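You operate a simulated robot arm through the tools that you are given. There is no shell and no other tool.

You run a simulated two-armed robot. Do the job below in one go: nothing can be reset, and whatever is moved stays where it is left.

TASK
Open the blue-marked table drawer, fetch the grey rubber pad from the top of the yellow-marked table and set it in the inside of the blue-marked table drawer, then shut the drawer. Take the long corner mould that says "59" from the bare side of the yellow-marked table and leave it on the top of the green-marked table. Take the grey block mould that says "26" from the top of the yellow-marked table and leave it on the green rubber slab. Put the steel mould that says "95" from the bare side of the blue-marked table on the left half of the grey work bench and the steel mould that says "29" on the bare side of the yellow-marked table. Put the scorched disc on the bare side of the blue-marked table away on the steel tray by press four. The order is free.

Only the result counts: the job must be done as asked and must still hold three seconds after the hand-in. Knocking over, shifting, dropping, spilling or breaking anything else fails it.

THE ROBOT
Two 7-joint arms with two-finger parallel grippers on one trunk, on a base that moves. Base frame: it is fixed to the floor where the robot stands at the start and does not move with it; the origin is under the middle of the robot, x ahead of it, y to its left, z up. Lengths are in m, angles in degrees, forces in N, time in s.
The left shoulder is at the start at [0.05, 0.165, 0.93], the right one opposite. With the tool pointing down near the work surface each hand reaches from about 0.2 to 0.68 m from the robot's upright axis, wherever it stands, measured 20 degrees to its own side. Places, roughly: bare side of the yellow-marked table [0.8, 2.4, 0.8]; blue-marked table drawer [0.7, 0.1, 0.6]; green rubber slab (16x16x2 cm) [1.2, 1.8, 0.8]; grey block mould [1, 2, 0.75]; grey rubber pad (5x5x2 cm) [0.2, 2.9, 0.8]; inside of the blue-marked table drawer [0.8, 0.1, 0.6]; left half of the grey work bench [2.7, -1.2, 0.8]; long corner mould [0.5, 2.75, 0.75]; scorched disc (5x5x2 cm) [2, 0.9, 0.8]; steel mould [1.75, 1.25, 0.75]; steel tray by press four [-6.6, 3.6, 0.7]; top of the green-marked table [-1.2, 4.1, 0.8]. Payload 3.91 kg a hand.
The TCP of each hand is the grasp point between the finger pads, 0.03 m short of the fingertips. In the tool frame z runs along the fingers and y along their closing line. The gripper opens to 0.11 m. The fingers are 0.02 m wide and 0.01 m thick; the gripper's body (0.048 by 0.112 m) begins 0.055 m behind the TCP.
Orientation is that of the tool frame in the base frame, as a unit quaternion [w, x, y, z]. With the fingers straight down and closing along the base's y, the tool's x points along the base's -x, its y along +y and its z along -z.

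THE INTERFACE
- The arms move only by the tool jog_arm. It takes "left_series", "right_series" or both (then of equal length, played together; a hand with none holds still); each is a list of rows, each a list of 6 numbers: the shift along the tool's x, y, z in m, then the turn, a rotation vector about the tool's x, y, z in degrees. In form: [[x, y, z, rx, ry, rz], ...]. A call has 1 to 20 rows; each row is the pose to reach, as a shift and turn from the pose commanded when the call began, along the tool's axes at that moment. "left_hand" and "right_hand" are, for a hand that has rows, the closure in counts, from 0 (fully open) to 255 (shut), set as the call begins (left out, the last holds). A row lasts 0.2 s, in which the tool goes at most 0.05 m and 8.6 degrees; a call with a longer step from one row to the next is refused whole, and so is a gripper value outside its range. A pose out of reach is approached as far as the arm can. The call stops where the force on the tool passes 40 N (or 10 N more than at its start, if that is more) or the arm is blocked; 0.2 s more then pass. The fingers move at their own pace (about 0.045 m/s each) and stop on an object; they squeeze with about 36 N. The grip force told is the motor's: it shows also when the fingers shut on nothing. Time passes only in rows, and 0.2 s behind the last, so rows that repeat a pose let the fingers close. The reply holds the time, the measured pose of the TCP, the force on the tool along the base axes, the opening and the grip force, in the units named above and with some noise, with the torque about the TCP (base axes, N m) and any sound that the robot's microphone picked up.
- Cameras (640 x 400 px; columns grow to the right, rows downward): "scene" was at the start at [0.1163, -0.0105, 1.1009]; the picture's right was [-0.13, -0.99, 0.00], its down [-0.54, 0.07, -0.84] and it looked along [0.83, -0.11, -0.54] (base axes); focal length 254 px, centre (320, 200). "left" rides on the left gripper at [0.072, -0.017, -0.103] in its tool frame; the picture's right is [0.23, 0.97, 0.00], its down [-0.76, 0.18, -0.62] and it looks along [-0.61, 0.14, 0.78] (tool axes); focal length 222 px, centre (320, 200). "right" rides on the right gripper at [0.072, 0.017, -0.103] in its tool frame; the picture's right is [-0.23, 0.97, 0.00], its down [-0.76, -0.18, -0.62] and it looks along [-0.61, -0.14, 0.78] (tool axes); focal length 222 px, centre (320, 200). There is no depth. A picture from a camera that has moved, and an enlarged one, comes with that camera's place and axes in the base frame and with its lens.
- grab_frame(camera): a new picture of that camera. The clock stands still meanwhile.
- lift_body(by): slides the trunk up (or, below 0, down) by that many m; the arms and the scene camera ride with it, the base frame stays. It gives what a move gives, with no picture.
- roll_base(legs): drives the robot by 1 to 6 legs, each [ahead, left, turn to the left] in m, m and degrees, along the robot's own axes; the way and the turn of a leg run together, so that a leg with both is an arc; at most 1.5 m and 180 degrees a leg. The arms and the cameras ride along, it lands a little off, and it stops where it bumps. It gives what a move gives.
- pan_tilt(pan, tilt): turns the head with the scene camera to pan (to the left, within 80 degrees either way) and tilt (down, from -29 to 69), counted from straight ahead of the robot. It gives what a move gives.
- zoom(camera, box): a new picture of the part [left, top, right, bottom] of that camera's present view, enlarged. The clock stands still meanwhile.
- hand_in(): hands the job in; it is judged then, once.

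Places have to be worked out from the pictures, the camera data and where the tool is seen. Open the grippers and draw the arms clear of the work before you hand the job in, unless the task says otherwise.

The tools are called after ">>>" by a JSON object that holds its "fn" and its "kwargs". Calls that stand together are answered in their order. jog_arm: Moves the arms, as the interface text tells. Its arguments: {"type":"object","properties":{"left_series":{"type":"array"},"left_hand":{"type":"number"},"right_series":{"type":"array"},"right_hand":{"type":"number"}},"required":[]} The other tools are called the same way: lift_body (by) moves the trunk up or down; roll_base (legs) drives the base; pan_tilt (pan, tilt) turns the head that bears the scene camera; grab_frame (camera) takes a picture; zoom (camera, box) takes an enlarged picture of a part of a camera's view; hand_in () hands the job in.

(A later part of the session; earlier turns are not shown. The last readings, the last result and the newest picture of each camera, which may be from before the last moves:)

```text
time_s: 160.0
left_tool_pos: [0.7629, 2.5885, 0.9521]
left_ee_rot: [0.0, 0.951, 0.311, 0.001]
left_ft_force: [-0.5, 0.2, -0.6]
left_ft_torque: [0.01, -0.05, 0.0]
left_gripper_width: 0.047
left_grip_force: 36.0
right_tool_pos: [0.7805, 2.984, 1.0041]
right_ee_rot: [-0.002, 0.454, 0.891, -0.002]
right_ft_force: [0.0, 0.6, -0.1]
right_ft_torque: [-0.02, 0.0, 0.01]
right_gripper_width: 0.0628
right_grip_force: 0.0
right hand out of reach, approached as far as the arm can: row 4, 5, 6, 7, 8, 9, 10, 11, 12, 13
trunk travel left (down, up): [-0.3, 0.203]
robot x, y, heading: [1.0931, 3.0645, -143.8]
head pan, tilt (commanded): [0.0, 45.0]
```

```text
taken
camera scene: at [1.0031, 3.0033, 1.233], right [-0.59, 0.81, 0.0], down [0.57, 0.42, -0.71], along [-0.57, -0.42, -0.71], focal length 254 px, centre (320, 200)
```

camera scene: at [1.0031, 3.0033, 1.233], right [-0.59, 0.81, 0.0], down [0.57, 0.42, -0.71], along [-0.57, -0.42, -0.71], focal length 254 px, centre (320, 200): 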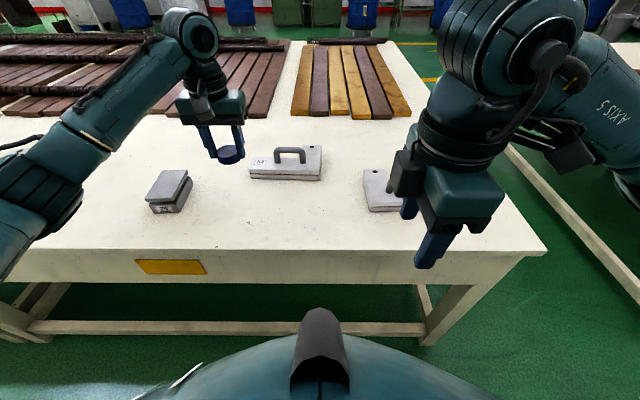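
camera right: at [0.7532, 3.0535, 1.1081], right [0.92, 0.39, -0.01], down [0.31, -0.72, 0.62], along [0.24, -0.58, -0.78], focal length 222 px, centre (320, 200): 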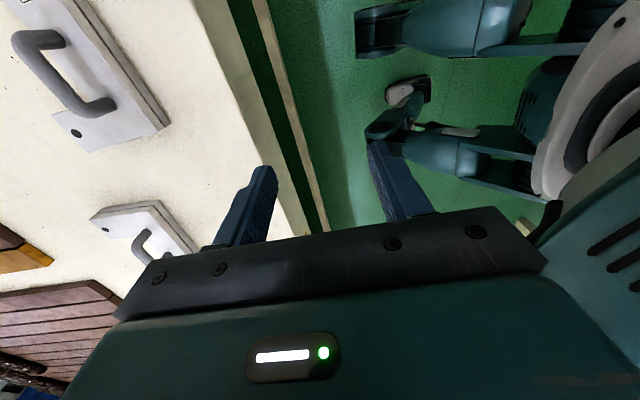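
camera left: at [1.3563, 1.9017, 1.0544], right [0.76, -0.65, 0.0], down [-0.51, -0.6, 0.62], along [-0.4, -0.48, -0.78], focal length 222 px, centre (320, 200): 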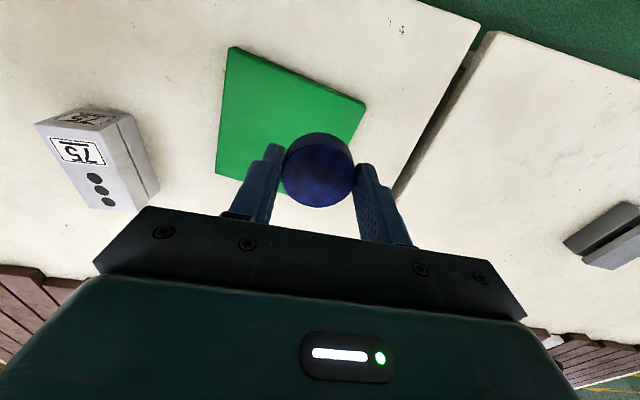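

Turning that way folds the arm in and it can't reach. I unwind back over the mould, then I'll try turning the other way.

>>> {"fn": "jog_arm", "kwargs": {"right_series": [[0, 0, 0, 0, 0, 8.3], [0, 0, 0, 0, 0, 16.6], [0, 0, 0, 0, 0, 24.9], [0, 0, 0, 0, 0, 33.2], [0, 0, 0, 0, 0, 41.5], [0, 0, 0, 0, 0, 49.8], [0, 0, 0, 0, 0, 58], [0.011, -0.034, 0.003, 0, 0, 66], [0.022, -0.068, 0.007, 0, 0, 74], [0.033, -0.103, 0.0105, 0, 0, 82], [0.044, -0.137, 0.014, 0, 0, 91], [0.055, -0.171, 0.0175, 0, 0, 91], [0.066, -0.205, 0.021, 0, 0, 91], [0.077, -0.239, 0.0245, 0, 0, 91], [0.0884, -0.2739, 0.028, 0, 0, 91], [0.0884, -0.2739, 0.028, 0, 0, 91]]}}

>>> {"fn": "grab_frame", "kwargs": {"camera": "scene"}}

```text
refused: row 11 steps farther than a row can; nothing moved
```

```text
taken
camera scene: at [1.0031, 3.0033, 1.233], right [-0.59, 0.81, 0.0], down [0.57, 0.42, -0.71], along [-0.57, -0.42, -0.71], focal length 254 px, centre (320, 200)
```

scene: 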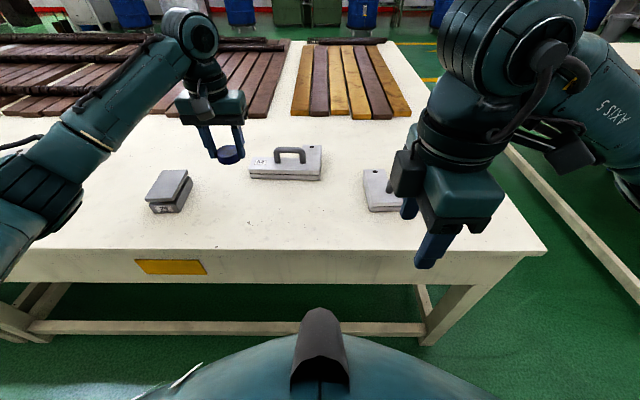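

One row turned too far in a step; I resend with an evened-out turn.

>>> {"fn": "jog_arm", "kwargs": {"right_series": [[0, 0, 0, 0, 0, 8], [0, 0, 0, 0, 0, 16], [0, 0, 0, 0, 0, 24], [0, 0, 0, 0, 0, 32], [0, 0, 0, 0, 0, 40], [0, 0, 0, 0, 0, 48], [0, 0, 0, 0, 0, 56], [0.011, -0.034, 0.003, 0, 0, 64], [0.022, -0.068, 0.007, 0, 0, 72], [0.033, -0.103, 0.0105, 0, 0, 80], [0.044, -0.137, 0.014, 0, 0, 87], [0.055, -0.171, 0.0175, 0, 0, 91], [0.066, -0.205, 0.021, 0, 0, 91], [0.077, -0.239, 0.0245, 0, 0, 91], [0.0884, -0.2739, 0.028, 0, 0, 91], [0.0884, -0.2739, 0.028, 0, 0, 91]]}}

>>> {"fn": "grab_frame", "kwargs": {"camera": "scene"}}

```text
time_s: 163.4
left_tool_pos: [0.7639, 2.5867, 0.9524]
left_ee_rot: [0.0, 0.951, 0.31, 0.0]
left_ft_force: [0.3, 0.6, -1.0]
left_ft_torque: [-0.03, -0.01, -0.02]
left_gripper_width: 0.047
left_grip_force: 36.3
right_tool_pos: [0.5065, 2.8905, 0.977]
right_ee_rot: [-0.001, 0.954, 0.301, -0.004]
right_ft_force: [1.0, -0.9, -0.5]
right_ft_torque: [0.02, 0.0, -0.03]
right_gripper_width: 0.0626
right_grip_force: 0.0
trunk travel left (down, up): [-0.3, 0.203]
robot x, y, heading: [1.0981, 3.0645, -143.9]
head pan, tilt (commanded): [0.0, 45.0]
```

```text
taken
camera scene: at [1.0033, 3.0018, 1.2328], right [-0.59, 0.81, 0.0], down [0.57, 0.42, -0.71], along [-0.57, -0.42, -0.71], focal length 254 px, centre (320, 200)
```

scene: 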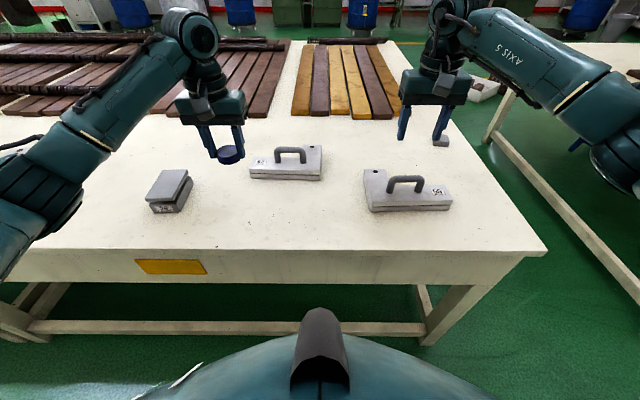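

Back over the mould. Now I turn the wrist the other way (+86° about the tool axis), holding position.

>>> {"fn": "jog_arm", "kwargs": {"right_series": [[0, 0, 0, 0, 0, 7.83], [0, 0, 0, 0, 0, 15.65], [0, 0, 0, 0, 0, 23.5], [0, 0, 0, 0, 0, 31.3], [0, 0, 0, 0, 0, 39.1], [0, 0, 0, 0, 0, 47], [0, 0, 0, 0, 0, 54.8], [0, 0, 0, 0, 0, 62.6], [0, 0, 0, 0, 0, 70.4], [0, 0, 0, 0, 0, 78.3], [0, 0, 0, 0, 0, 86.1], [0, 0, 0, 0, 0, 86.1]]}}

>>> {"fn": "grab_frame", "kwargs": {"camera": "right"}}

>>> {"fn": "grab_frame", "kwargs": {"camera": "scene"}}

```text
time_s: 166.0
left_tool_pos: [0.7623, 2.5864, 0.9527]
left_ee_rot: [0.0, 0.95, 0.311, 0.0]
left_ft_force: [0.4, 0.5, -0.6]
left_ft_torque: [-0.02, -0.01, 0.03]
left_gripper_width: 0.047
left_grip_force: 36.1
right_tool_pos: [0.5065, 2.8911, 0.9757]
right_ee_rot: [0.002, 0.902, -0.432, -0.004]
right_ft_force: [-0.5, -0.1, 0.8]
right_ft_torque: [-0.02, 0.0, 0.03]
right_gripper_width: 0.0625
right_grip_force: 0.1
trunk travel left (down, up): [-0.3, 0.203]
robot x, y, heading: [1.0947, 3.0693, -144.1]
head pan, tilt (commanded): [0.0, 45.0]
```

```text
taken
camera right: at [0.5398, 2.8236, 1.0803], right [-0.9, -0.43, 0.01], down [-0.33, 0.71, 0.63], along [-0.28, 0.56, -0.78], focal length 222 px, centre (320, 200)
```

right: 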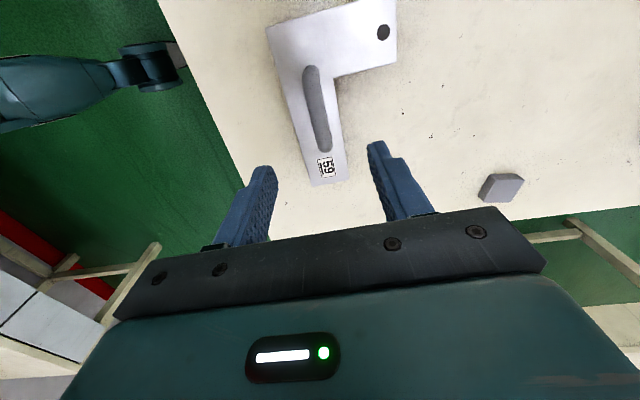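

```text
taken
camera scene: at [1.0033, 3.0017, 1.2328], right [-0.59, 0.81, 0.0], down [0.57, 0.42, -0.71], along [-0.57, -0.42, -0.71], focal length 254 px, centre (320, 200)
```

scene: 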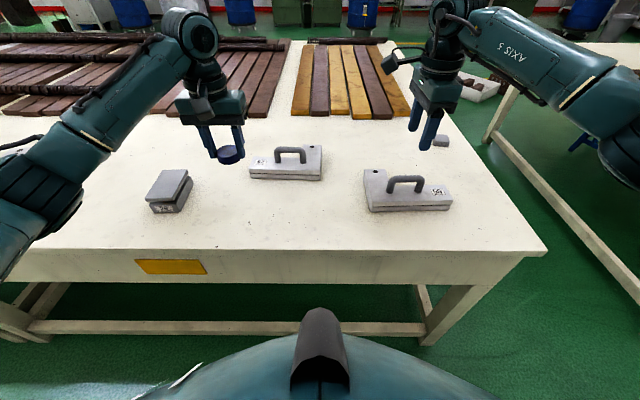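

This direction works and the bar is in line under the gripper. I descend to bar height (TCP z≈0.842).

>>> {"fn": "jog_arm", "kwargs": {"right_series": [[0.002, -0.002, 0.02, 0, 0, 0], [0.004, -0.003, 0.05, 0, 0, 0], [0.004, -0.003, 0.08, 0, 0, 0], [0.004, -0.003, 0.105, 0, 0, 0], [0.004, -0.003, 0.12, 0, 0, 0], [0.004, -0.003, 0.133, 0, 0, 0], [0.004, -0.003, 0.133, 0, 0, 0]]}}

>>> {"fn": "grab_frame", "kwargs": {"camera": "right"}}

>>> {"fn": "zoom", "kwargs": {"camera": "scene", "box": [340, 120, 500, 220]}}

```text
time_s: 167.6
left_tool_pos: [0.7621, 2.5871, 0.9517]
left_ee_rot: [-0.001, 0.951, 0.31, 0.0]
left_ft_force: [0.2, -0.2, -0.7]
left_ft_torque: [0.02, -0.05, -0.01]
left_gripper_width: 0.0471
left_grip_force: 35.9
right_tool_pos: [0.5094, 2.8892, 0.8434]
right_ee_rot: [0.002, 0.902, -0.431, -0.004]
right_ft_force: [0.4, -0.2, 0.8]
right_ft_torque: [-0.04, -0.01, 0.02]
right_gripper_width: 0.0625
right_grip_force: 0.1
trunk travel left (down, up): [-0.3, 0.203]
robot x, y, heading: [1.0933, 3.0663, -143.8]
head pan, tilt (commanded): [0.0, 45.0]
```

```text
taken
camera right: at [0.5432, 2.8224, 0.9468], right [-0.9, -0.43, 0.01], down [-0.34, 0.7, 0.63], along [-0.28, 0.56, -0.78], focal length 222 px, centre (320, 200)
```

right: 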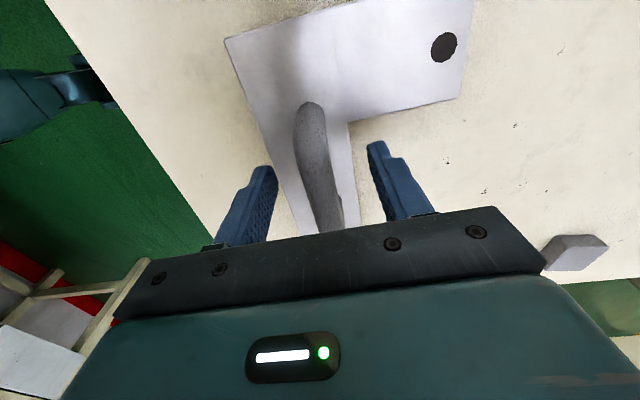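

```text
4.00 times, centred on (420, 170) of scene
camera zoom: at [1.0033, 3.0017, 1.2328], right [-0.59, 0.81, 0.0], down [0.57, 0.42, -0.71], along [-0.57, -0.42, -0.71], focal length 1015 px, centre (-80, 320)
```

zoom: 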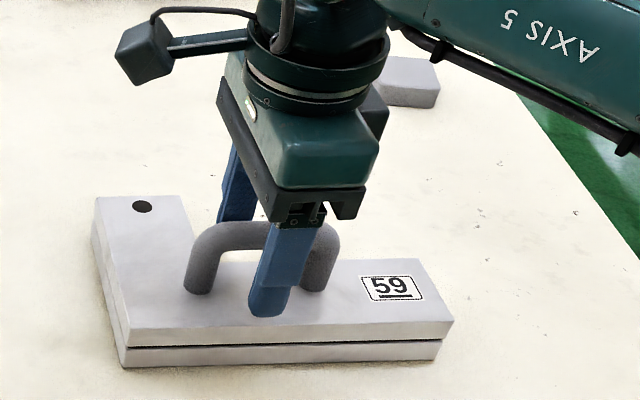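

Bar is between the fingers, tips just above the plate. I close on the handle.

>>> {"fn": "jog_arm", "kwargs": {"right_series": [[0, 0, 0, 0, 0, 0], [0, 0, 0, 0, 0, 0], [0, 0, 0, 0, 0, 0], [0, 0, 0, 0, 0, 0]], "right_hand": 255}}

>>> {"fn": "grab_frame", "kwargs": {"camera": "right"}}

```text
time_s: 168.6
left_tool_pos: [0.763, 2.5872, 0.9523]
left_ee_rot: [0.0, 0.95, 0.312, 0.001]
left_ft_force: [-0.8, 0.3, -0.4]
left_ft_torque: [0.01, -0.03, 0.0]
left_gripper_width: 0.0474
left_grip_force: 36.2
right_tool_pos: [0.5094, 2.8893, 0.8422]
right_ee_rot: [0.002, 0.902, -0.432, -0.004]
right_ft_force: [-0.5, -0.5, 0.5]
right_ft_torque: [0.02, -0.05, -0.15]
right_gripper_width: 0.0176
right_grip_force: 36.3
trunk travel left (down, up): [-0.3, 0.203]
robot x, y, heading: [1.0932, 3.0655, -143.7]
head pan, tilt (commanded): [0.0, 45.0]
```

```text
taken
camera right: at [0.5432, 2.8224, 0.947], right [-0.9, -0.43, 0.01], down [-0.33, 0.7, 0.63], along [-0.28, 0.56, -0.78], focal length 222 px, centre (320, 200)
```

right: 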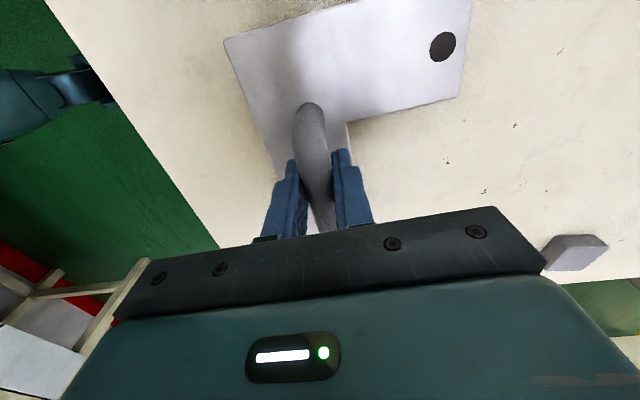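

Handle gripped (1.76 cm). I lift the corner mould a few centimetres first and check how it hangs.

>>> {"fn": "jog_arm", "kwargs": {"right_series": [[0, 0, -0.005, 0, 0, 0], [0, 0, -0.015, 0, 0, 0], [0, 0, -0.03, 0, 0, 0], [0, 0, -0.05, 0, 0, 0], [0, 0, -0.05, 0, 0, 0]]}}

>>> {"fn": "zoom", "kwargs": {"camera": "scene", "box": [340, 100, 500, 200]}}

>>> {"fn": "grab_frame", "kwargs": {"camera": "right"}}

```text
time_s: 169.8
left_tool_pos: [0.7614, 2.5867, 0.9513]
left_ee_rot: [-0.001, 0.951, 0.31, 0.001]
left_ft_force: [0.3, -0.4, -0.9]
left_ft_torque: [0.03, -0.04, 0.04]
left_gripper_width: 0.047
left_grip_force: 35.9
right_tool_pos: [0.5101, 2.8889, 0.8913]
right_ee_rot: [0.002, 0.902, -0.432, -0.003]
right_ft_force: [0.2, -0.9, -5.0]
right_ft_torque: [-0.02, -0.05, 0.0]
right_gripper_width: 0.0174
right_grip_force: 36.0
trunk travel left (down, up): [-0.3, 0.203]
robot x, y, heading: [1.0963, 3.0659, -144.1]
head pan, tilt (commanded): [0.0, 45.0]
```

```text
4.00 times, centred on (420, 150) of scene
camera zoom: at [1.0028, 3.0016, 1.2327], right [-0.59, 0.81, 0.0], down [0.57, 0.42, -0.71], along [-0.57, -0.42, -0.71], focal length 1015 px, centre (-80, 400)
```

zoom: 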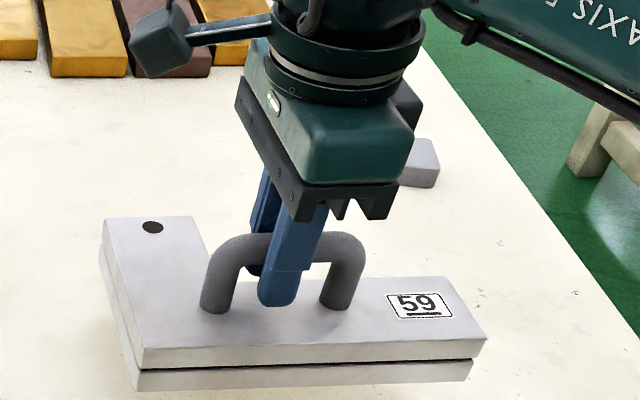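

```text
taken
camera right: at [0.5433, 2.8224, 0.9967], right [-0.9, -0.43, 0.01], down [-0.34, 0.7, 0.63], along [-0.28, 0.56, -0.78], focal length 222 px, centre (320, 200)
```

right: 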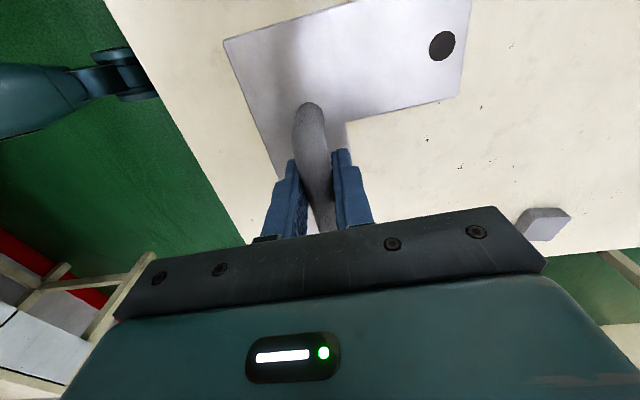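

It hangs level (≈0.5 kg). I lift it higher and look toward the green-marked table.

>>> {"fn": "jog_arm", "kwargs": {"right_series": [[0, 0, -0.03, 0, 0, 0], [0, 0, -0.06, 0, 0, 0], [0, 0, -0.1, 0, 0, 0], [0, 0, -0.1, 0, 0, 0]]}}

>>> {"fn": "pan_tilt", "kwargs": {"pan": -75, "tilt": 20}}

>>> {"fn": "grab_frame", "kwargs": {"camera": "scene"}}

>>> {"fn": "pan_tilt", "kwargs": {"pan": -35, "tilt": 20}}

>>> {"fn": "grab_frame", "kwargs": {"camera": "scene"}}

```text
time_s: 170.8
left_tool_pos: [0.7619, 2.5868, 0.952]
left_ee_rot: [0.0, 0.951, 0.31, 0.001]
left_ft_force: [-0.2, 0.4, -0.3]
left_ft_torque: [0.0, 0.01, 0.02]
left_gripper_width: 0.0472
left_grip_force: 36.2
right_tool_pos: [0.5098, 2.8879, 0.9929]
right_ee_rot: [0.002, 0.902, -0.432, -0.002]
right_ft_force: [0.1, -0.1, -5.3]
right_ft_torque: [-0.01, -0.04, 0.01]
right_gripper_width: 0.0173
right_grip_force: 36.2
trunk travel left (down, up): [-0.3, 0.203]
robot x, y, heading: [1.089, 3.066, -143.8]
head pan, tilt (commanded): [0.0, 45.0]
```

```text
time_s: 172.3
left_tool_pos: [0.7622, 2.5858, 0.9504]
left_ee_rot: [0.0, 0.951, 0.31, 0.001]
left_ft_force: [0.0, -0.7, -0.7]
left_ft_torque: [0.04, 0.0, 0.02]
left_gripper_width: 0.0472
left_grip_force: 35.8
right_tool_pos: [0.5102, 2.8893, 0.9918]
right_ee_rot: [0.002, 0.902, -0.432, -0.003]
right_ft_force: [-0.6, -0.8, -4.4]
right_ft_torque: [0.03, -0.06, 0.0]
right_gripper_width: 0.0177
right_grip_force: 36.0
trunk travel left (down, up): [-0.3, 0.203]
robot x, y, heading: [1.0931, 3.066, -143.8]
head pan, tilt (commanded): [-75.0, 20.0]
```

```text
taken
camera scene: at [0.9959, 3.1079, 1.2714], right [0.63, 0.78, 0.0], down [0.27, -0.21, -0.94], along [-0.73, 0.59, -0.34], focal length 254 px, centre (320, 200)
```

scene: 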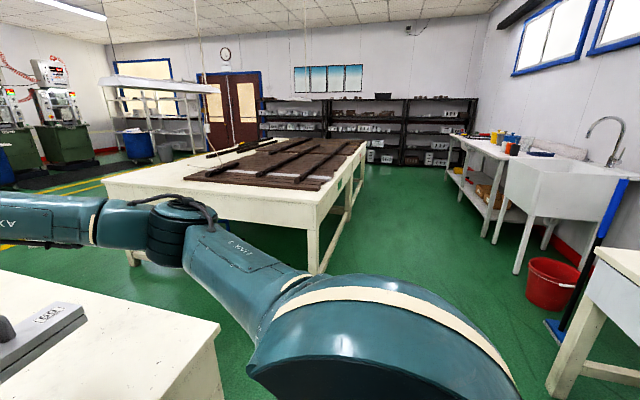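

```text
time_s: 173.4
left_tool_pos: [0.7615, 2.5868, 0.9518]
left_ee_rot: [-0.001, 0.951, 0.31, 0.001]
left_ft_force: [0.5, -0.7, -0.5]
left_ft_torque: [0.0, 0.0, -0.01]
left_gripper_width: 0.047
left_grip_force: 36.2
right_tool_pos: [0.5111, 2.8887, 0.9918]
right_ee_rot: [0.001, 0.902, -0.431, -0.003]
right_ft_force: [1.4, 0.4, -5.3]
right_ft_torque: [-0.01, -0.06, -0.03]
right_gripper_width: 0.0176
right_grip_force: 36.0
trunk travel left (down, up): [-0.3, 0.203]
robot x, y, heading: [1.0976, 3.0638, -144.0]
head pan, tilt (commanded): [-35.0, 20.0]
```

```text
taken
camera scene: at [0.9753, 3.0478, 1.2714], right [-0.02, 1.0, 0.0], down [0.34, 0.01, -0.94], along [-0.94, -0.02, -0.34], focal length 254 px, centre (320, 200)
```

scene: 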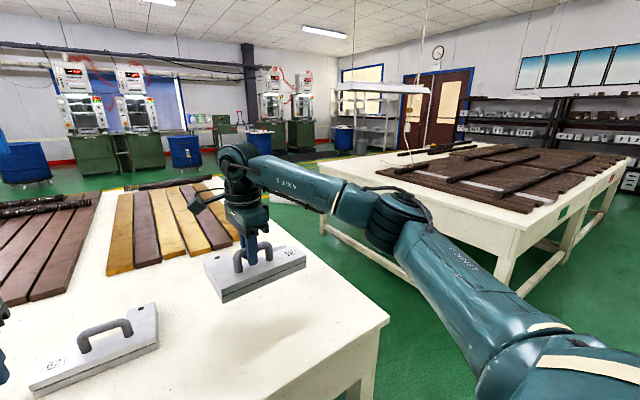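

The green table starts ~0.87 m beyond the yellow table's end, mostly covered by slabs with its front (aisle) part bare. To choose a safe route I need my base's footprint, so I look down at myself.

>>> {"fn": "pan_tilt", "kwargs": {"pan": 0, "tilt": 69}}

>>> {"fn": "grab_frame", "kwargs": {"camera": "scene"}}

>>> {"fn": "pan_tilt", "kwargs": {"pan": -80, "tilt": 60}}

>>> {"fn": "grab_frame", "kwargs": {"camera": "scene"}}

>>> {"fn": "pan_tilt", "kwargs": {"pan": 80, "tilt": 60}}

>>> {"fn": "grab_frame", "kwargs": {"camera": "scene"}}

```text
time_s: 174.5
left_tool_pos: [0.7622, 2.5864, 0.9513]
left_ee_rot: [0.0, 0.951, 0.31, 0.0]
left_ft_force: [0.4, -0.8, -0.4]
left_ft_torque: [-0.01, 0.0, -0.06]
left_gripper_width: 0.0465
left_grip_force: 35.9
right_tool_pos: [0.5112, 2.8876, 0.9917]
right_ee_rot: [0.001, 0.902, -0.431, -0.003]
right_ft_force: [-0.2, 0.0, -4.8]
right_ft_torque: [0.03, -0.07, 0.02]
right_gripper_width: 0.0175
right_grip_force: 36.6
trunk travel left (down, up): [-0.3, 0.203]
robot x, y, heading: [1.0923, 3.0619, -144.0]
head pan, tilt (commanded): [0.0, 68.8]
```

```text
taken
camera scene: at [1.0233, 3.0166, 1.204], right [-0.59, 0.81, 0.0], down [0.75, 0.55, -0.36], along [-0.29, -0.21, -0.93], focal length 254 px, centre (320, 200)
```

scene: 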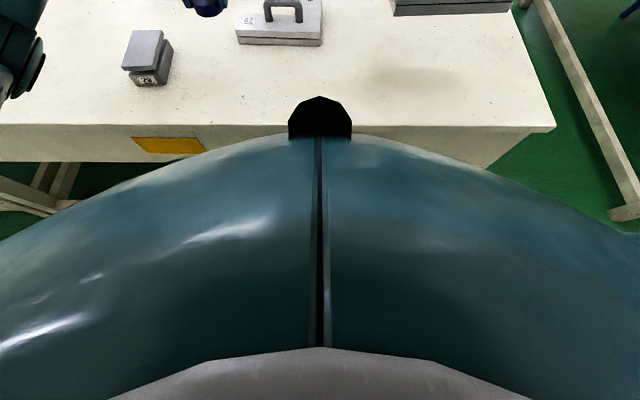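

```text
time_s: 176.1
left_tool_pos: [0.7626, 2.5864, 0.9508]
left_ee_rot: [0.0, 0.95, 0.311, 0.001]
left_ft_force: [-0.1, -0.8, -0.5]
left_ft_torque: [0.04, -0.02, 0.03]
left_gripper_width: 0.0472
left_grip_force: 36.4
right_tool_pos: [0.5103, 2.8874, 0.992]
right_ee_rot: [0.002, 0.902, -0.431, -0.003]
right_ft_force: [0.4, -0.5, -5.9]
right_ft_torque: [0.0, -0.06, 0.0]
right_gripper_width: 0.0177
right_grip_force: 35.8
trunk travel left (down, up): [-0.3, 0.203]
robot x, y, heading: [1.0963, 3.0698, -144.0]
head pan, tilt (commanded): [-80.0, 60.0]
```

```text
taken
camera scene: at [1.0204, 3.0957, 1.2133], right [0.69, 0.72, 0.0], down [0.63, -0.6, -0.5], along [-0.36, 0.35, -0.87], focal length 254 px, centre (320, 200)
```

scene: 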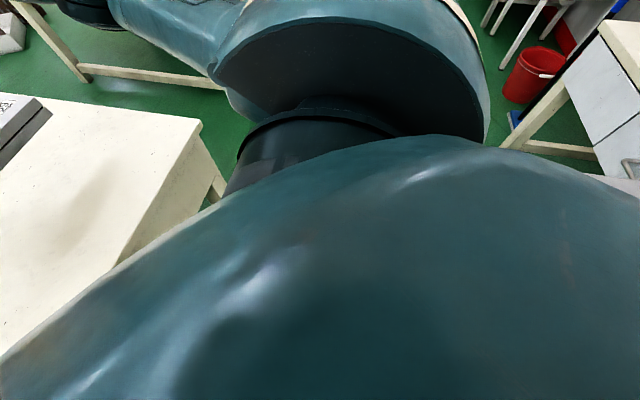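

```text
time_s: 178.5
left_tool_pos: [0.7616, 2.5865, 0.9513]
left_ee_rot: [0.0, 0.95, 0.311, 0.0]
left_ft_force: [-0.5, -0.2, -0.1]
left_ft_torque: [0.04, 0.0, 0.02]
left_gripper_width: 0.0469
left_grip_force: 36.1
right_tool_pos: [0.5112, 2.8877, 0.9925]
right_ee_rot: [0.0, 0.903, -0.431, -0.004]
right_ft_force: [-0.5, -0.1, -5.9]
right_ft_torque: [0.01, -0.08, -0.01]
right_gripper_width: 0.0172
right_grip_force: 36.2
trunk travel left (down, up): [-0.3, 0.203]
robot x, y, heading: [1.0903, 3.0634, -143.9]
head pan, tilt (commanded): [80.0, 60.0]
```

```text
taken
camera scene: at [1.0978, 2.9897, 1.2133], right [-0.9, -0.44, 0.0], down [-0.38, 0.78, -0.5], along [0.22, -0.45, -0.87], focal length 254 px, centre (320, 200)
```

scene: 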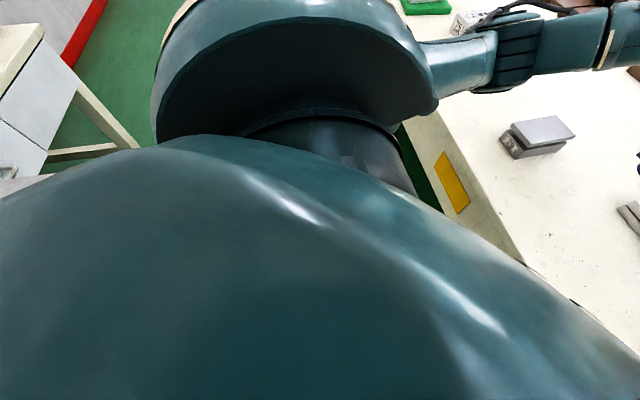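

Shoulders are about table-clear but the base itself is hidden. I look closer at the far end of the green table and the tray area to pick a route.

>>> {"fn": "pan_tilt", "kwargs": {"pan": -60, "tilt": 12}}

>>> {"fn": "grab_frame", "kwargs": {"camera": "scene"}}

>>> {"fn": "zoom", "kwargs": {"camera": "scene", "box": [300, 60, 540, 210]}}

>>> {"fn": "zoom", "kwargs": {"camera": "scene", "box": [60, 60, 300, 210]}}

```text
time_s: 180.8
left_tool_pos: [0.7627, 2.5869, 0.9519]
left_ee_rot: [0.0, 0.951, 0.31, 0.001]
left_ft_force: [-0.5, -0.3, -0.6]
left_ft_torque: [0.0, -0.01, -0.02]
left_gripper_width: 0.047
left_grip_force: 36.1
right_tool_pos: [0.5109, 2.889, 0.9921]
right_ee_rot: [0.001, 0.902, -0.431, -0.004]
right_ft_force: [-0.3, 0.2, -5.2]
right_ft_torque: [0.0, -0.06, 0.0]
right_gripper_width: 0.0173
right_grip_force: 35.9
trunk travel left (down, up): [-0.3, 0.203]
robot x, y, heading: [1.0934, 3.0631, -143.9]
head pan, tilt (commanded): [-60.0, 12.0]
```

```text
taken
camera scene: at [0.9832, 3.0872, 1.2845], right [0.4, 0.91, 0.0], down [0.19, -0.08, -0.98], along [-0.89, 0.4, -0.21], focal length 254 px, centre (320, 200)
```

scene: 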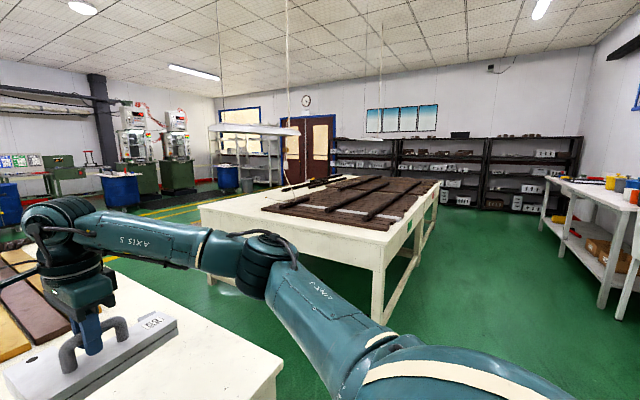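

```text
2.67 times, centred on (420, 135) of scene
camera zoom: at [0.9832, 3.0872, 1.2845], right [0.4, 0.91, 0.0], down [0.19, -0.08, -0.98], along [-0.89, 0.4, -0.21], focal length 677 px, centre (53, 373)
```

zoom: 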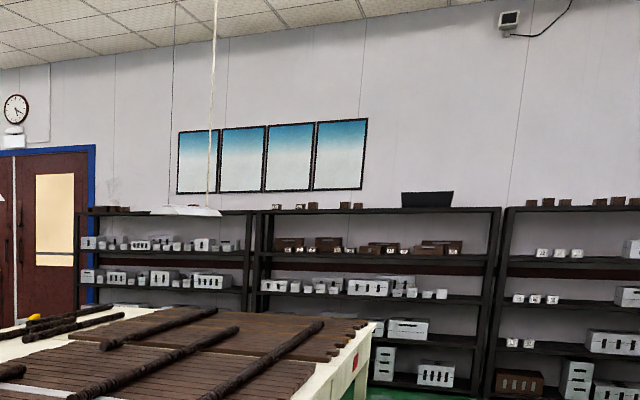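

```text
2.67 times, centred on (180, 135) of scene
camera zoom: at [0.9832, 3.0872, 1.2845], right [0.4, 0.91, 0.0], down [0.19, -0.08, -0.98], along [-0.89, 0.4, -0.21], focal length 677 px, centre (693, 373)
```

zoom: 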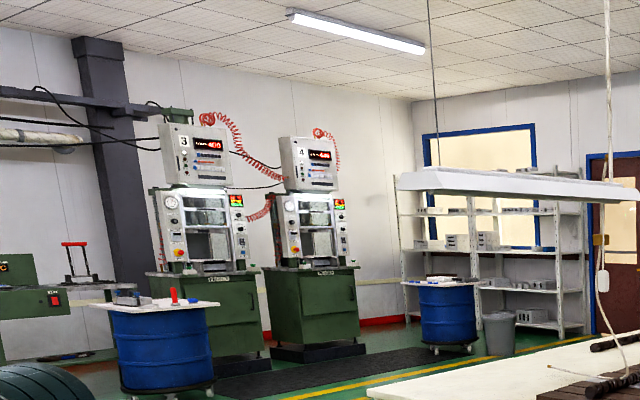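

Presses "3" and "4" are visible; the tray is on the drum beside press 4. I'll take the gap between the yellow and green tables: first strafe right along the aisle until I'm lined up with the gap's middle.

>>> {"fn": "roll_base", "kwargs": {"legs": [[0.0, -0.93, 0]]}}

>>> {"fn": "pan_tilt", "kwargs": {"pan": 0, "tilt": 35}}

>>> {"fn": "grab_frame", "kwargs": {"camera": "scene"}}

```text
time_s: 189.3
left_tool_pos: [0.2105, 3.3374, 0.952]
left_ee_rot: [-0.001, 0.949, 0.316, 0.001]
left_ft_force: [-0.6, 0.2, -0.1]
left_ft_torque: [0.0, 0.01, 0.0]
left_gripper_width: 0.0472
left_grip_force: 36.4
right_tool_pos: [-0.0454, 3.6371, 0.9922]
right_ee_rot: [0.002, 0.904, -0.427, -0.003]
right_ft_force: [-0.6, 0.1, -5.4]
right_ft_torque: [0.02, -0.05, 0.0]
right_gripper_width: 0.0178
right_grip_force: 36.1
trunk travel left (down, up): [-0.3, 0.203]
robot x, y, heading: [0.5385, 3.818, -143.4]
head pan, tilt (commanded): [-60.0, 12.0]
```

```text
time_s: 190.6
left_tool_pos: [0.2106, 3.3373, 0.9506]
left_ee_rot: [0.0, 0.949, 0.315, 0.0]
left_ft_force: [0.4, -0.3, -0.1]
left_ft_torque: [0.02, -0.02, -0.01]
left_gripper_width: 0.0469
left_grip_force: 36.0
right_tool_pos: [-0.0439, 3.637, 0.9937]
right_ee_rot: [0.001, 0.904, -0.427, -0.004]
right_ft_force: [-0.4, 0.3, -5.3]
right_ft_torque: [-0.02, -0.05, 0.0]
right_gripper_width: 0.0175
right_grip_force: 35.6
trunk travel left (down, up): [-0.3, 0.203]
robot x, y, heading: [0.5381, 3.8213, -143.1]
head pan, tilt (commanded): [0.0, 35.0]
```

```text
taken
camera scene: at [0.4413, 3.7512, 1.2476], right [-0.6, 0.8, 0.0], down [0.46, 0.34, -0.82], along [-0.66, -0.49, -0.57], focal length 254 px, centre (320, 200)
```

scene: 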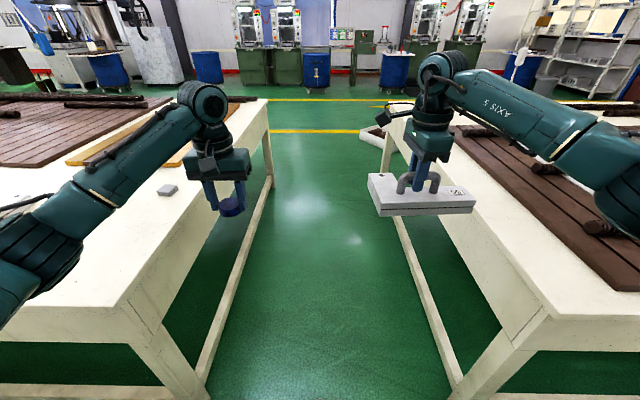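

Lined up with the gap (0.86 m wide, centre d≈2.80). There's a white thing on the floor beyond, near the green table's front; I zoom to see it.

>>> {"fn": "zoom", "kwargs": {"camera": "scene", "box": [240, 60, 480, 210]}}

>>> {"fn": "zoom", "kwargs": {"camera": "scene", "box": [400, 0, 640, 150]}}

```text
2.67 times, centred on (360, 135) of scene
camera zoom: at [0.4413, 3.7512, 1.2476], right [-0.6, 0.8, 0.0], down [0.46, 0.34, -0.82], along [-0.66, -0.49, -0.57], focal length 677 px, centre (213, 373)
```

zoom: 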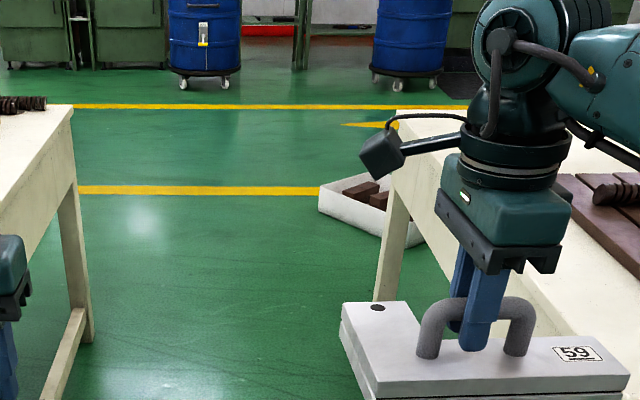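

```text
2.67 times, centred on (520, 75) of scene
camera zoom: at [0.4413, 3.7512, 1.2476], right [-0.6, 0.8, 0.0], down [0.46, 0.34, -0.82], along [-0.66, -0.49, -0.57], focal length 677 px, centre (-213, 533)
```

zoom: 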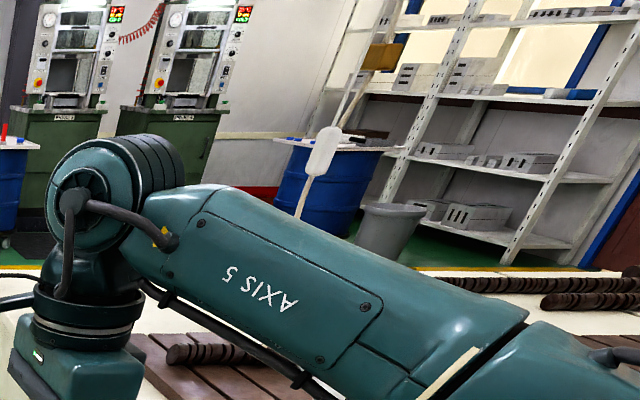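

The white box on the floor blocks standing in front of the green table, but its bare front part is reachable from within the gap. I raise the trunk 8 cm for clearance, trim the heading, and drive 1 m into the gap.

>>> {"fn": "lift_body", "kwargs": {"by": 0.08}}

>>> {"fn": "roll_base", "kwargs": {"legs": [[0, -0.024, -0.8], [0.8, 0, 0]]}}

>>> {"fn": "grab_frame", "kwargs": {"camera": "scene"}}

```text
time_s: 191.8
left_tool_pos: [0.2102, 3.338, 1.0326]
left_ee_rot: [-0.001, 0.949, 0.316, 0.001]
left_ft_force: [0.0, 0.7, -0.9]
left_ft_torque: [0.01, 0.0, -0.03]
left_gripper_width: 0.0473
left_grip_force: 36.6
right_tool_pos: [-0.0438, 3.6363, 1.0726]
right_ee_rot: [0.001, 0.905, -0.426, -0.003]
right_ft_force: [0.3, -1.2, -5.2]
right_ft_torque: [0.01, -0.05, 0.01]
right_gripper_width: 0.0175
right_grip_force: 36.3
trunk travel left (down, up): [-0.38, 0.123]
robot x, y, heading: [0.539, 3.8226, -143.4]
head pan, tilt (commanded): [0.0, 35.0]
```

```text
time_s: 196.6
left_tool_pos: [-0.4507, 2.8958, 1.0311]
left_ee_rot: [0.0, 0.951, 0.309, 0.001]
left_ft_force: [-0.2, 0.0, 0.3]
left_ft_torque: [-0.02, -0.01, 0.01]
left_gripper_width: 0.0469
left_grip_force: 36.3
right_tool_pos: [-0.7015, 3.1971, 1.0709]
right_ee_rot: [0.002, 0.902, -0.432, -0.003]
right_ft_force: [0.0, -0.5, -5.4]
right_ft_torque: [0.0, -0.07, -0.02]
right_gripper_width: 0.0173
right_grip_force: 36.4
trunk travel left (down, up): [-0.38, 0.123]
robot x, y, heading: [-0.1187, 3.3733, -144.2]
head pan, tilt (commanded): [0.0, 35.0]
```

```text
taken
camera scene: at [-0.2155, 3.3061, 1.3275], right [-0.59, 0.81, 0.0], down [0.46, 0.34, -0.82], along [-0.66, -0.48, -0.57], focal length 254 px, centre (320, 200)
```

scene: 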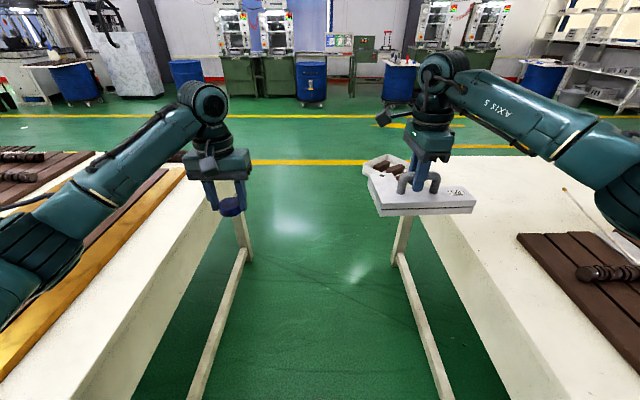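

No bump; I'm centred in the gap. I continue 1.15 m, then turn right 90° to face the green table's bare front corner.

>>> {"fn": "roll_base", "kwargs": {"legs": [[1.15, 0, 0], [0, 0, -90]]}}

>>> {"fn": "pan_tilt", "kwargs": {"pan": -10, "tilt": 45}}

>>> {"fn": "grab_frame", "kwargs": {"camera": "scene"}}

>>> {"fn": "grab_frame", "kwargs": {"camera": "right"}}

```text
time_s: 206.2
left_tool_pos: [-1.5273, 3.0278, 1.0319]
left_ee_rot: [0.001, 0.892, -0.452, 0.001]
left_ft_force: [0.7, 0.4, -0.5]
left_ft_torque: [-0.01, 0.03, 0.03]
left_gripper_width: 0.047
left_grip_force: 35.9
right_tool_pos: [-1.2252, 3.2781, 1.0721]
right_ee_rot: [0.001, -0.331, 0.943, 0.004]
right_ft_force: [-0.6, 0.4, -5.4]
right_ft_torque: [-0.04, 0.01, -0.01]
right_gripper_width: 0.0176
right_grip_force: 35.9
trunk travel left (down, up): [-0.38, 0.123]
robot x, y, heading: [-1.0487, 2.694, 125.9]
head pan, tilt (commanded): [0.0, 35.0]
```

```text
time_s: 207.0
left_tool_pos: [-1.5276, 3.0284, 1.0313]
left_ee_rot: [0.0, 0.892, -0.452, 0.001]
left_ft_force: [-0.2, -0.6, -0.8]
left_ft_torque: [0.03, 0.01, -0.02]
left_gripper_width: 0.0472
left_grip_force: 35.9
right_tool_pos: [-1.2255, 3.2792, 1.0711]
right_ee_rot: [0.002, -0.332, 0.943, 0.003]
right_ft_force: [0.4, -0.4, -5.0]
right_ft_torque: [-0.06, -0.03, -0.01]
right_gripper_width: 0.0176
right_grip_force: 36.2
trunk travel left (down, up): [-0.38, 0.123]
robot x, y, heading: [-1.0495, 2.6974, 126.3]
head pan, tilt (commanded): [-10.0, 45.0]
```

```text
taken
camera scene: at [-1.103, 2.7941, 1.3128], right [0.9, 0.44, 0.0], down [0.31, -0.64, -0.71], along [-0.31, 0.64, -0.71], focal length 254 px, centre (320, 200)
```

scene: 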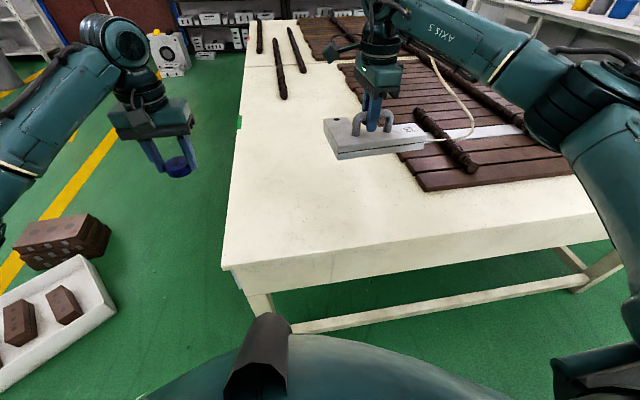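

```text
taken
camera right: at [-1.2921, 3.2464, 1.1759], right [-0.43, 0.9, 0.01], down [0.7, 0.33, 0.63], along [0.56, 0.28, -0.78], focal length 222 px, centre (320, 200)
```

right: 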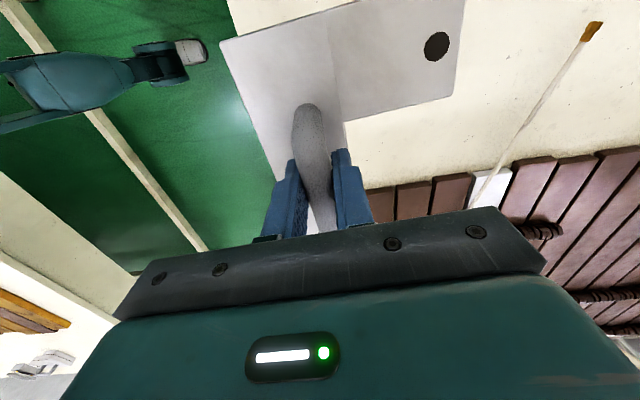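

Mould is over the bare front part (slabs start ≥9 cm further right). I see a thin cord near the hand, so I zoom to check it before lowering.

>>> {"fn": "zoom", "kwargs": {"camera": "scene", "box": [300, 20, 540, 170]}}

>>> {"fn": "zoom", "kwargs": {"camera": "right", "box": [400, 0, 640, 150]}}

```text
2.67 times, centred on (420, 95) of scene
camera zoom: at [-1.103, 2.7941, 1.3128], right [0.9, 0.44, 0.0], down [0.31, -0.64, -0.71], along [-0.31, 0.64, -0.71], focal length 677 px, centre (53, 480)
```

zoom: 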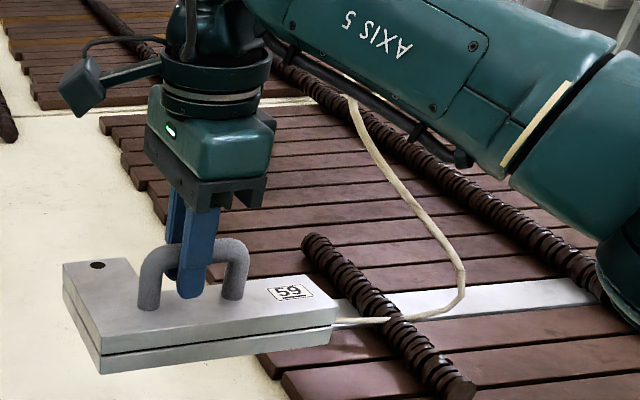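

```text
2.67 times, centred on (520, 75) of right
camera zoom: at [-1.2921, 3.2464, 1.1759], right [-0.43, 0.9, 0.01], down [0.7, 0.33, 0.63], along [0.56, 0.28, -0.78], focal length 592 px, centre (-213, 533)
```

zoom: 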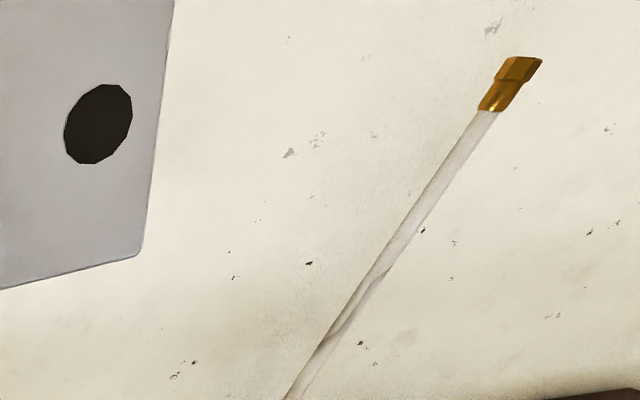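

The cord is an air hose/brush lying ≥19 cm beyond where the mould lands, so it's clear. I shift 4 cm left and lower the mould toward the table.

>>> {"fn": "jog_arm", "kwargs": {"right_series": [[0.01, 0, 0.02, 0, 0, 0], [0.02, 0, 0.05, 0, 0, 0], [0.03, 0.001, 0.08, 0, 0, 0], [0.04, 0.001, 0.11, 0, 0, 0], [0.04, 0.001, 0.14, 0, 0, 0], [0.04, 0.001, 0.17, 0, 0, 0], [0.04, 0.001, 0.195, 0, 0, 0], [0.04, 0.001, 0.212, 0, 0, 0], [0.04, 0.001, 0.22, 0, 0, 0], [0.04, 0.001, 0.22, 0, 0, 0]]}}

>>> {"fn": "grab_frame", "kwargs": {"camera": "scene"}}

>>> {"fn": "grab_frame", "kwargs": {"camera": "right"}}

```text
time_s: 209.2
left_tool_pos: [-1.5274, 3.0294, 1.0302]
left_ee_rot: [0.001, 0.892, -0.452, 0.002]
left_ft_force: [0.6, -0.4, -1.0]
left_ft_torque: [0.03, 0.0, 0.05]
left_gripper_width: 0.0471
left_grip_force: 35.8
right_tool_pos: [-1.257, 3.2566, 0.8521]
right_ee_rot: [0.001, -0.333, 0.943, 0.004]
right_ft_force: [0.0, -0.1, -6.0]
right_ft_torque: [-0.03, 0.03, 0.02]
right_gripper_width: 0.0174
right_grip_force: 36.3
trunk travel left (down, up): [-0.38, 0.123]
robot x, y, heading: [-1.0477, 2.6951, 126.1]
head pan, tilt (commanded): [-10.0, 45.0]
```

```text
taken
camera scene: at [-1.103, 2.7941, 1.3128], right [0.9, 0.44, 0.0], down [0.31, -0.64, -0.71], along [-0.31, 0.63, -0.71], focal length 254 px, centre (320, 200)
```

scene: 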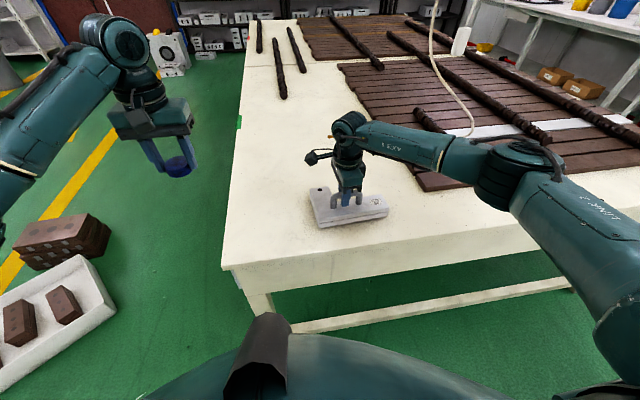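

```text
taken
camera right: at [-1.3244, 3.224, 0.9561], right [-0.43, 0.9, 0.01], down [0.7, 0.33, 0.63], along [0.56, 0.28, -0.78], focal length 222 px, centre (320, 200)
```

right: 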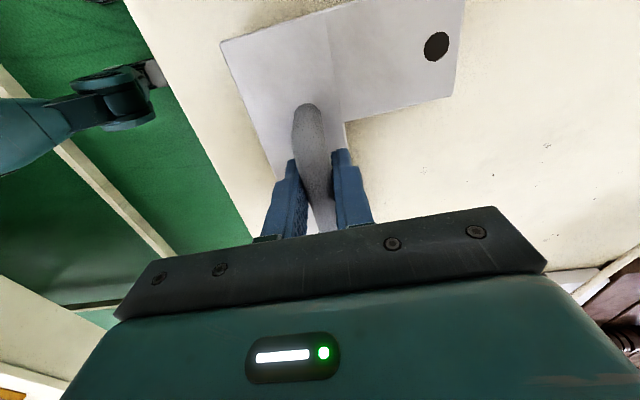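

Clear and almost down (≈1 cm left). I lower in small steps until the load transfers.

>>> {"fn": "jog_arm", "kwargs": {"right_series": [[0, 0, 0.003, 0, 0, 0], [0, 0, 0.006, 0, 0, 0], [0, 0, 0.008, 0, 0, 0], [0, 0, 0.0095, 0, 0, 0], [0, 0, 0.0095, 0, 0, 0]]}}

```text
time_s: 210.4
left_tool_pos: [-1.5274, 3.0278, 1.0313]
left_ee_rot: [0.0, 0.892, -0.452, 0.0]
left_ft_force: [-0.7, -1.1, 0.2]
left_ft_torque: [-0.03, -0.01, -0.01]
left_gripper_width: 0.0466
left_grip_force: 36.2
right_tool_pos: [-1.2573, 3.2563, 0.8434]
right_ee_rot: [0.001, -0.332, 0.943, 0.003]
right_ft_force: [2.0, -2.3, -1.9]
right_ft_torque: [0.03, 0.27, 0.07]
right_gripper_width: 0.0178
right_grip_force: 36.4
trunk travel left (down, up): [-0.38, 0.123]
robot x, y, heading: [-1.046, 2.6948, 126.0]
head pan, tilt (commanded): [-10.0, 45.0]
```

Load is transferring. I go 1 mm further, then open to a modest width and rise straight up.

>>> {"fn": "jog_arm", "kwargs": {"right_series": [[0, 0, 0.0012, 0, 0, 0], [0, 0, 0.0012, 0, 0, 0]]}}

>>> {"fn": "jog_arm", "kwargs": {"right_series": [[0, 0, 0, 0, 0, 0], [0, 0, 0, 0, 0, 0], [0, 0, 0, 0, 0, 0], [0, 0, -0.02, 0, 0, 0], [0, 0, -0.05, 0, 0, 0], [0, 0, -0.09, 0, 0, 0], [0, 0, -0.13, 0, 0, 0], [0, 0, -0.17, 0, 0, 0], [0, 0, -0.2, 0, 0, 0]], "right_hand": 120}}

>>> {"fn": "grab_frame", "kwargs": {"camera": "scene"}}

>>> {"fn": "grab_frame", "kwargs": {"camera": "right"}}

```text
time_s: 211.0
left_tool_pos: [-1.5272, 3.0277, 1.0329]
left_ee_rot: [0.001, 0.892, -0.452, -0.001]
left_ft_force: [-0.1, -0.3, 0.2]
left_ft_torque: [0.02, 0.0, 0.0]
left_gripper_width: 0.0471
left_grip_force: 36.1
right_tool_pos: [-1.257, 3.2554, 0.8427]
right_ee_rot: [0.0, -0.332, 0.943, 0.005]
right_ft_force: [1.3, -0.9, 7.2]
right_ft_torque: [0.02, -0.05, 0.1]
right_gripper_width: 0.0172
right_grip_force: 35.6
trunk travel left (down, up): [-0.38, 0.123]
robot x, y, heading: [-1.0493, 2.6947, 126.2]
head pan, tilt (commanded): [-10.0, 45.0]
```

```text
time_s: 213.0
left_tool_pos: [-1.5284, 3.0285, 1.0326]
left_ee_rot: [0.001, 0.892, -0.453, 0.001]
left_ft_force: [1.0, 0.3, -0.6]
left_ft_torque: [0.0, -0.03, 0.01]
left_gripper_width: 0.0468
left_grip_force: 36.0
right_tool_pos: [-1.2575, 3.2546, 1.0425]
right_ee_rot: [0.002, -0.333, 0.943, 0.003]
right_ft_force: [-0.4, -0.5, 0.3]
right_ft_torque: [0.0, -0.02, 0.0]
right_gripper_width: 0.0582
right_grip_force: 0.0
trunk travel left (down, up): [-0.38, 0.123]
robot x, y, heading: [-1.0504, 2.6983, 126.0]
head pan, tilt (commanded): [-10.0, 45.0]
```

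```text
taken
camera scene: at [-1.1028, 2.7933, 1.3128], right [0.9, 0.44, 0.0], down [0.31, -0.64, -0.71], along [-0.31, 0.64, -0.71], focal length 254 px, centre (320, 200)
```

scene: 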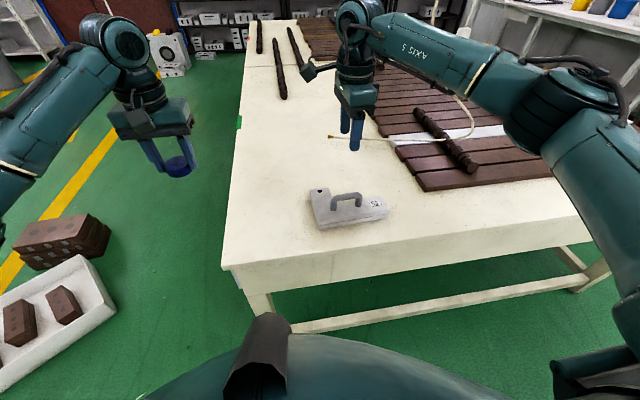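

```text
taken
camera right: at [-1.3235, 3.2221, 1.1466], right [-0.43, 0.9, 0.01], down [0.7, 0.33, 0.63], along [0.56, 0.28, -0.78], focal length 222 px, centre (320, 200)
```

right: 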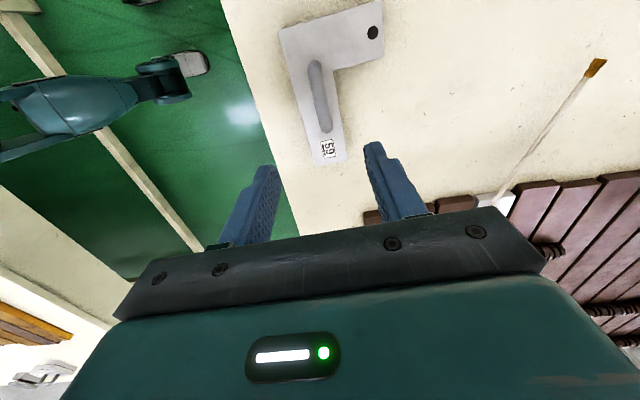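

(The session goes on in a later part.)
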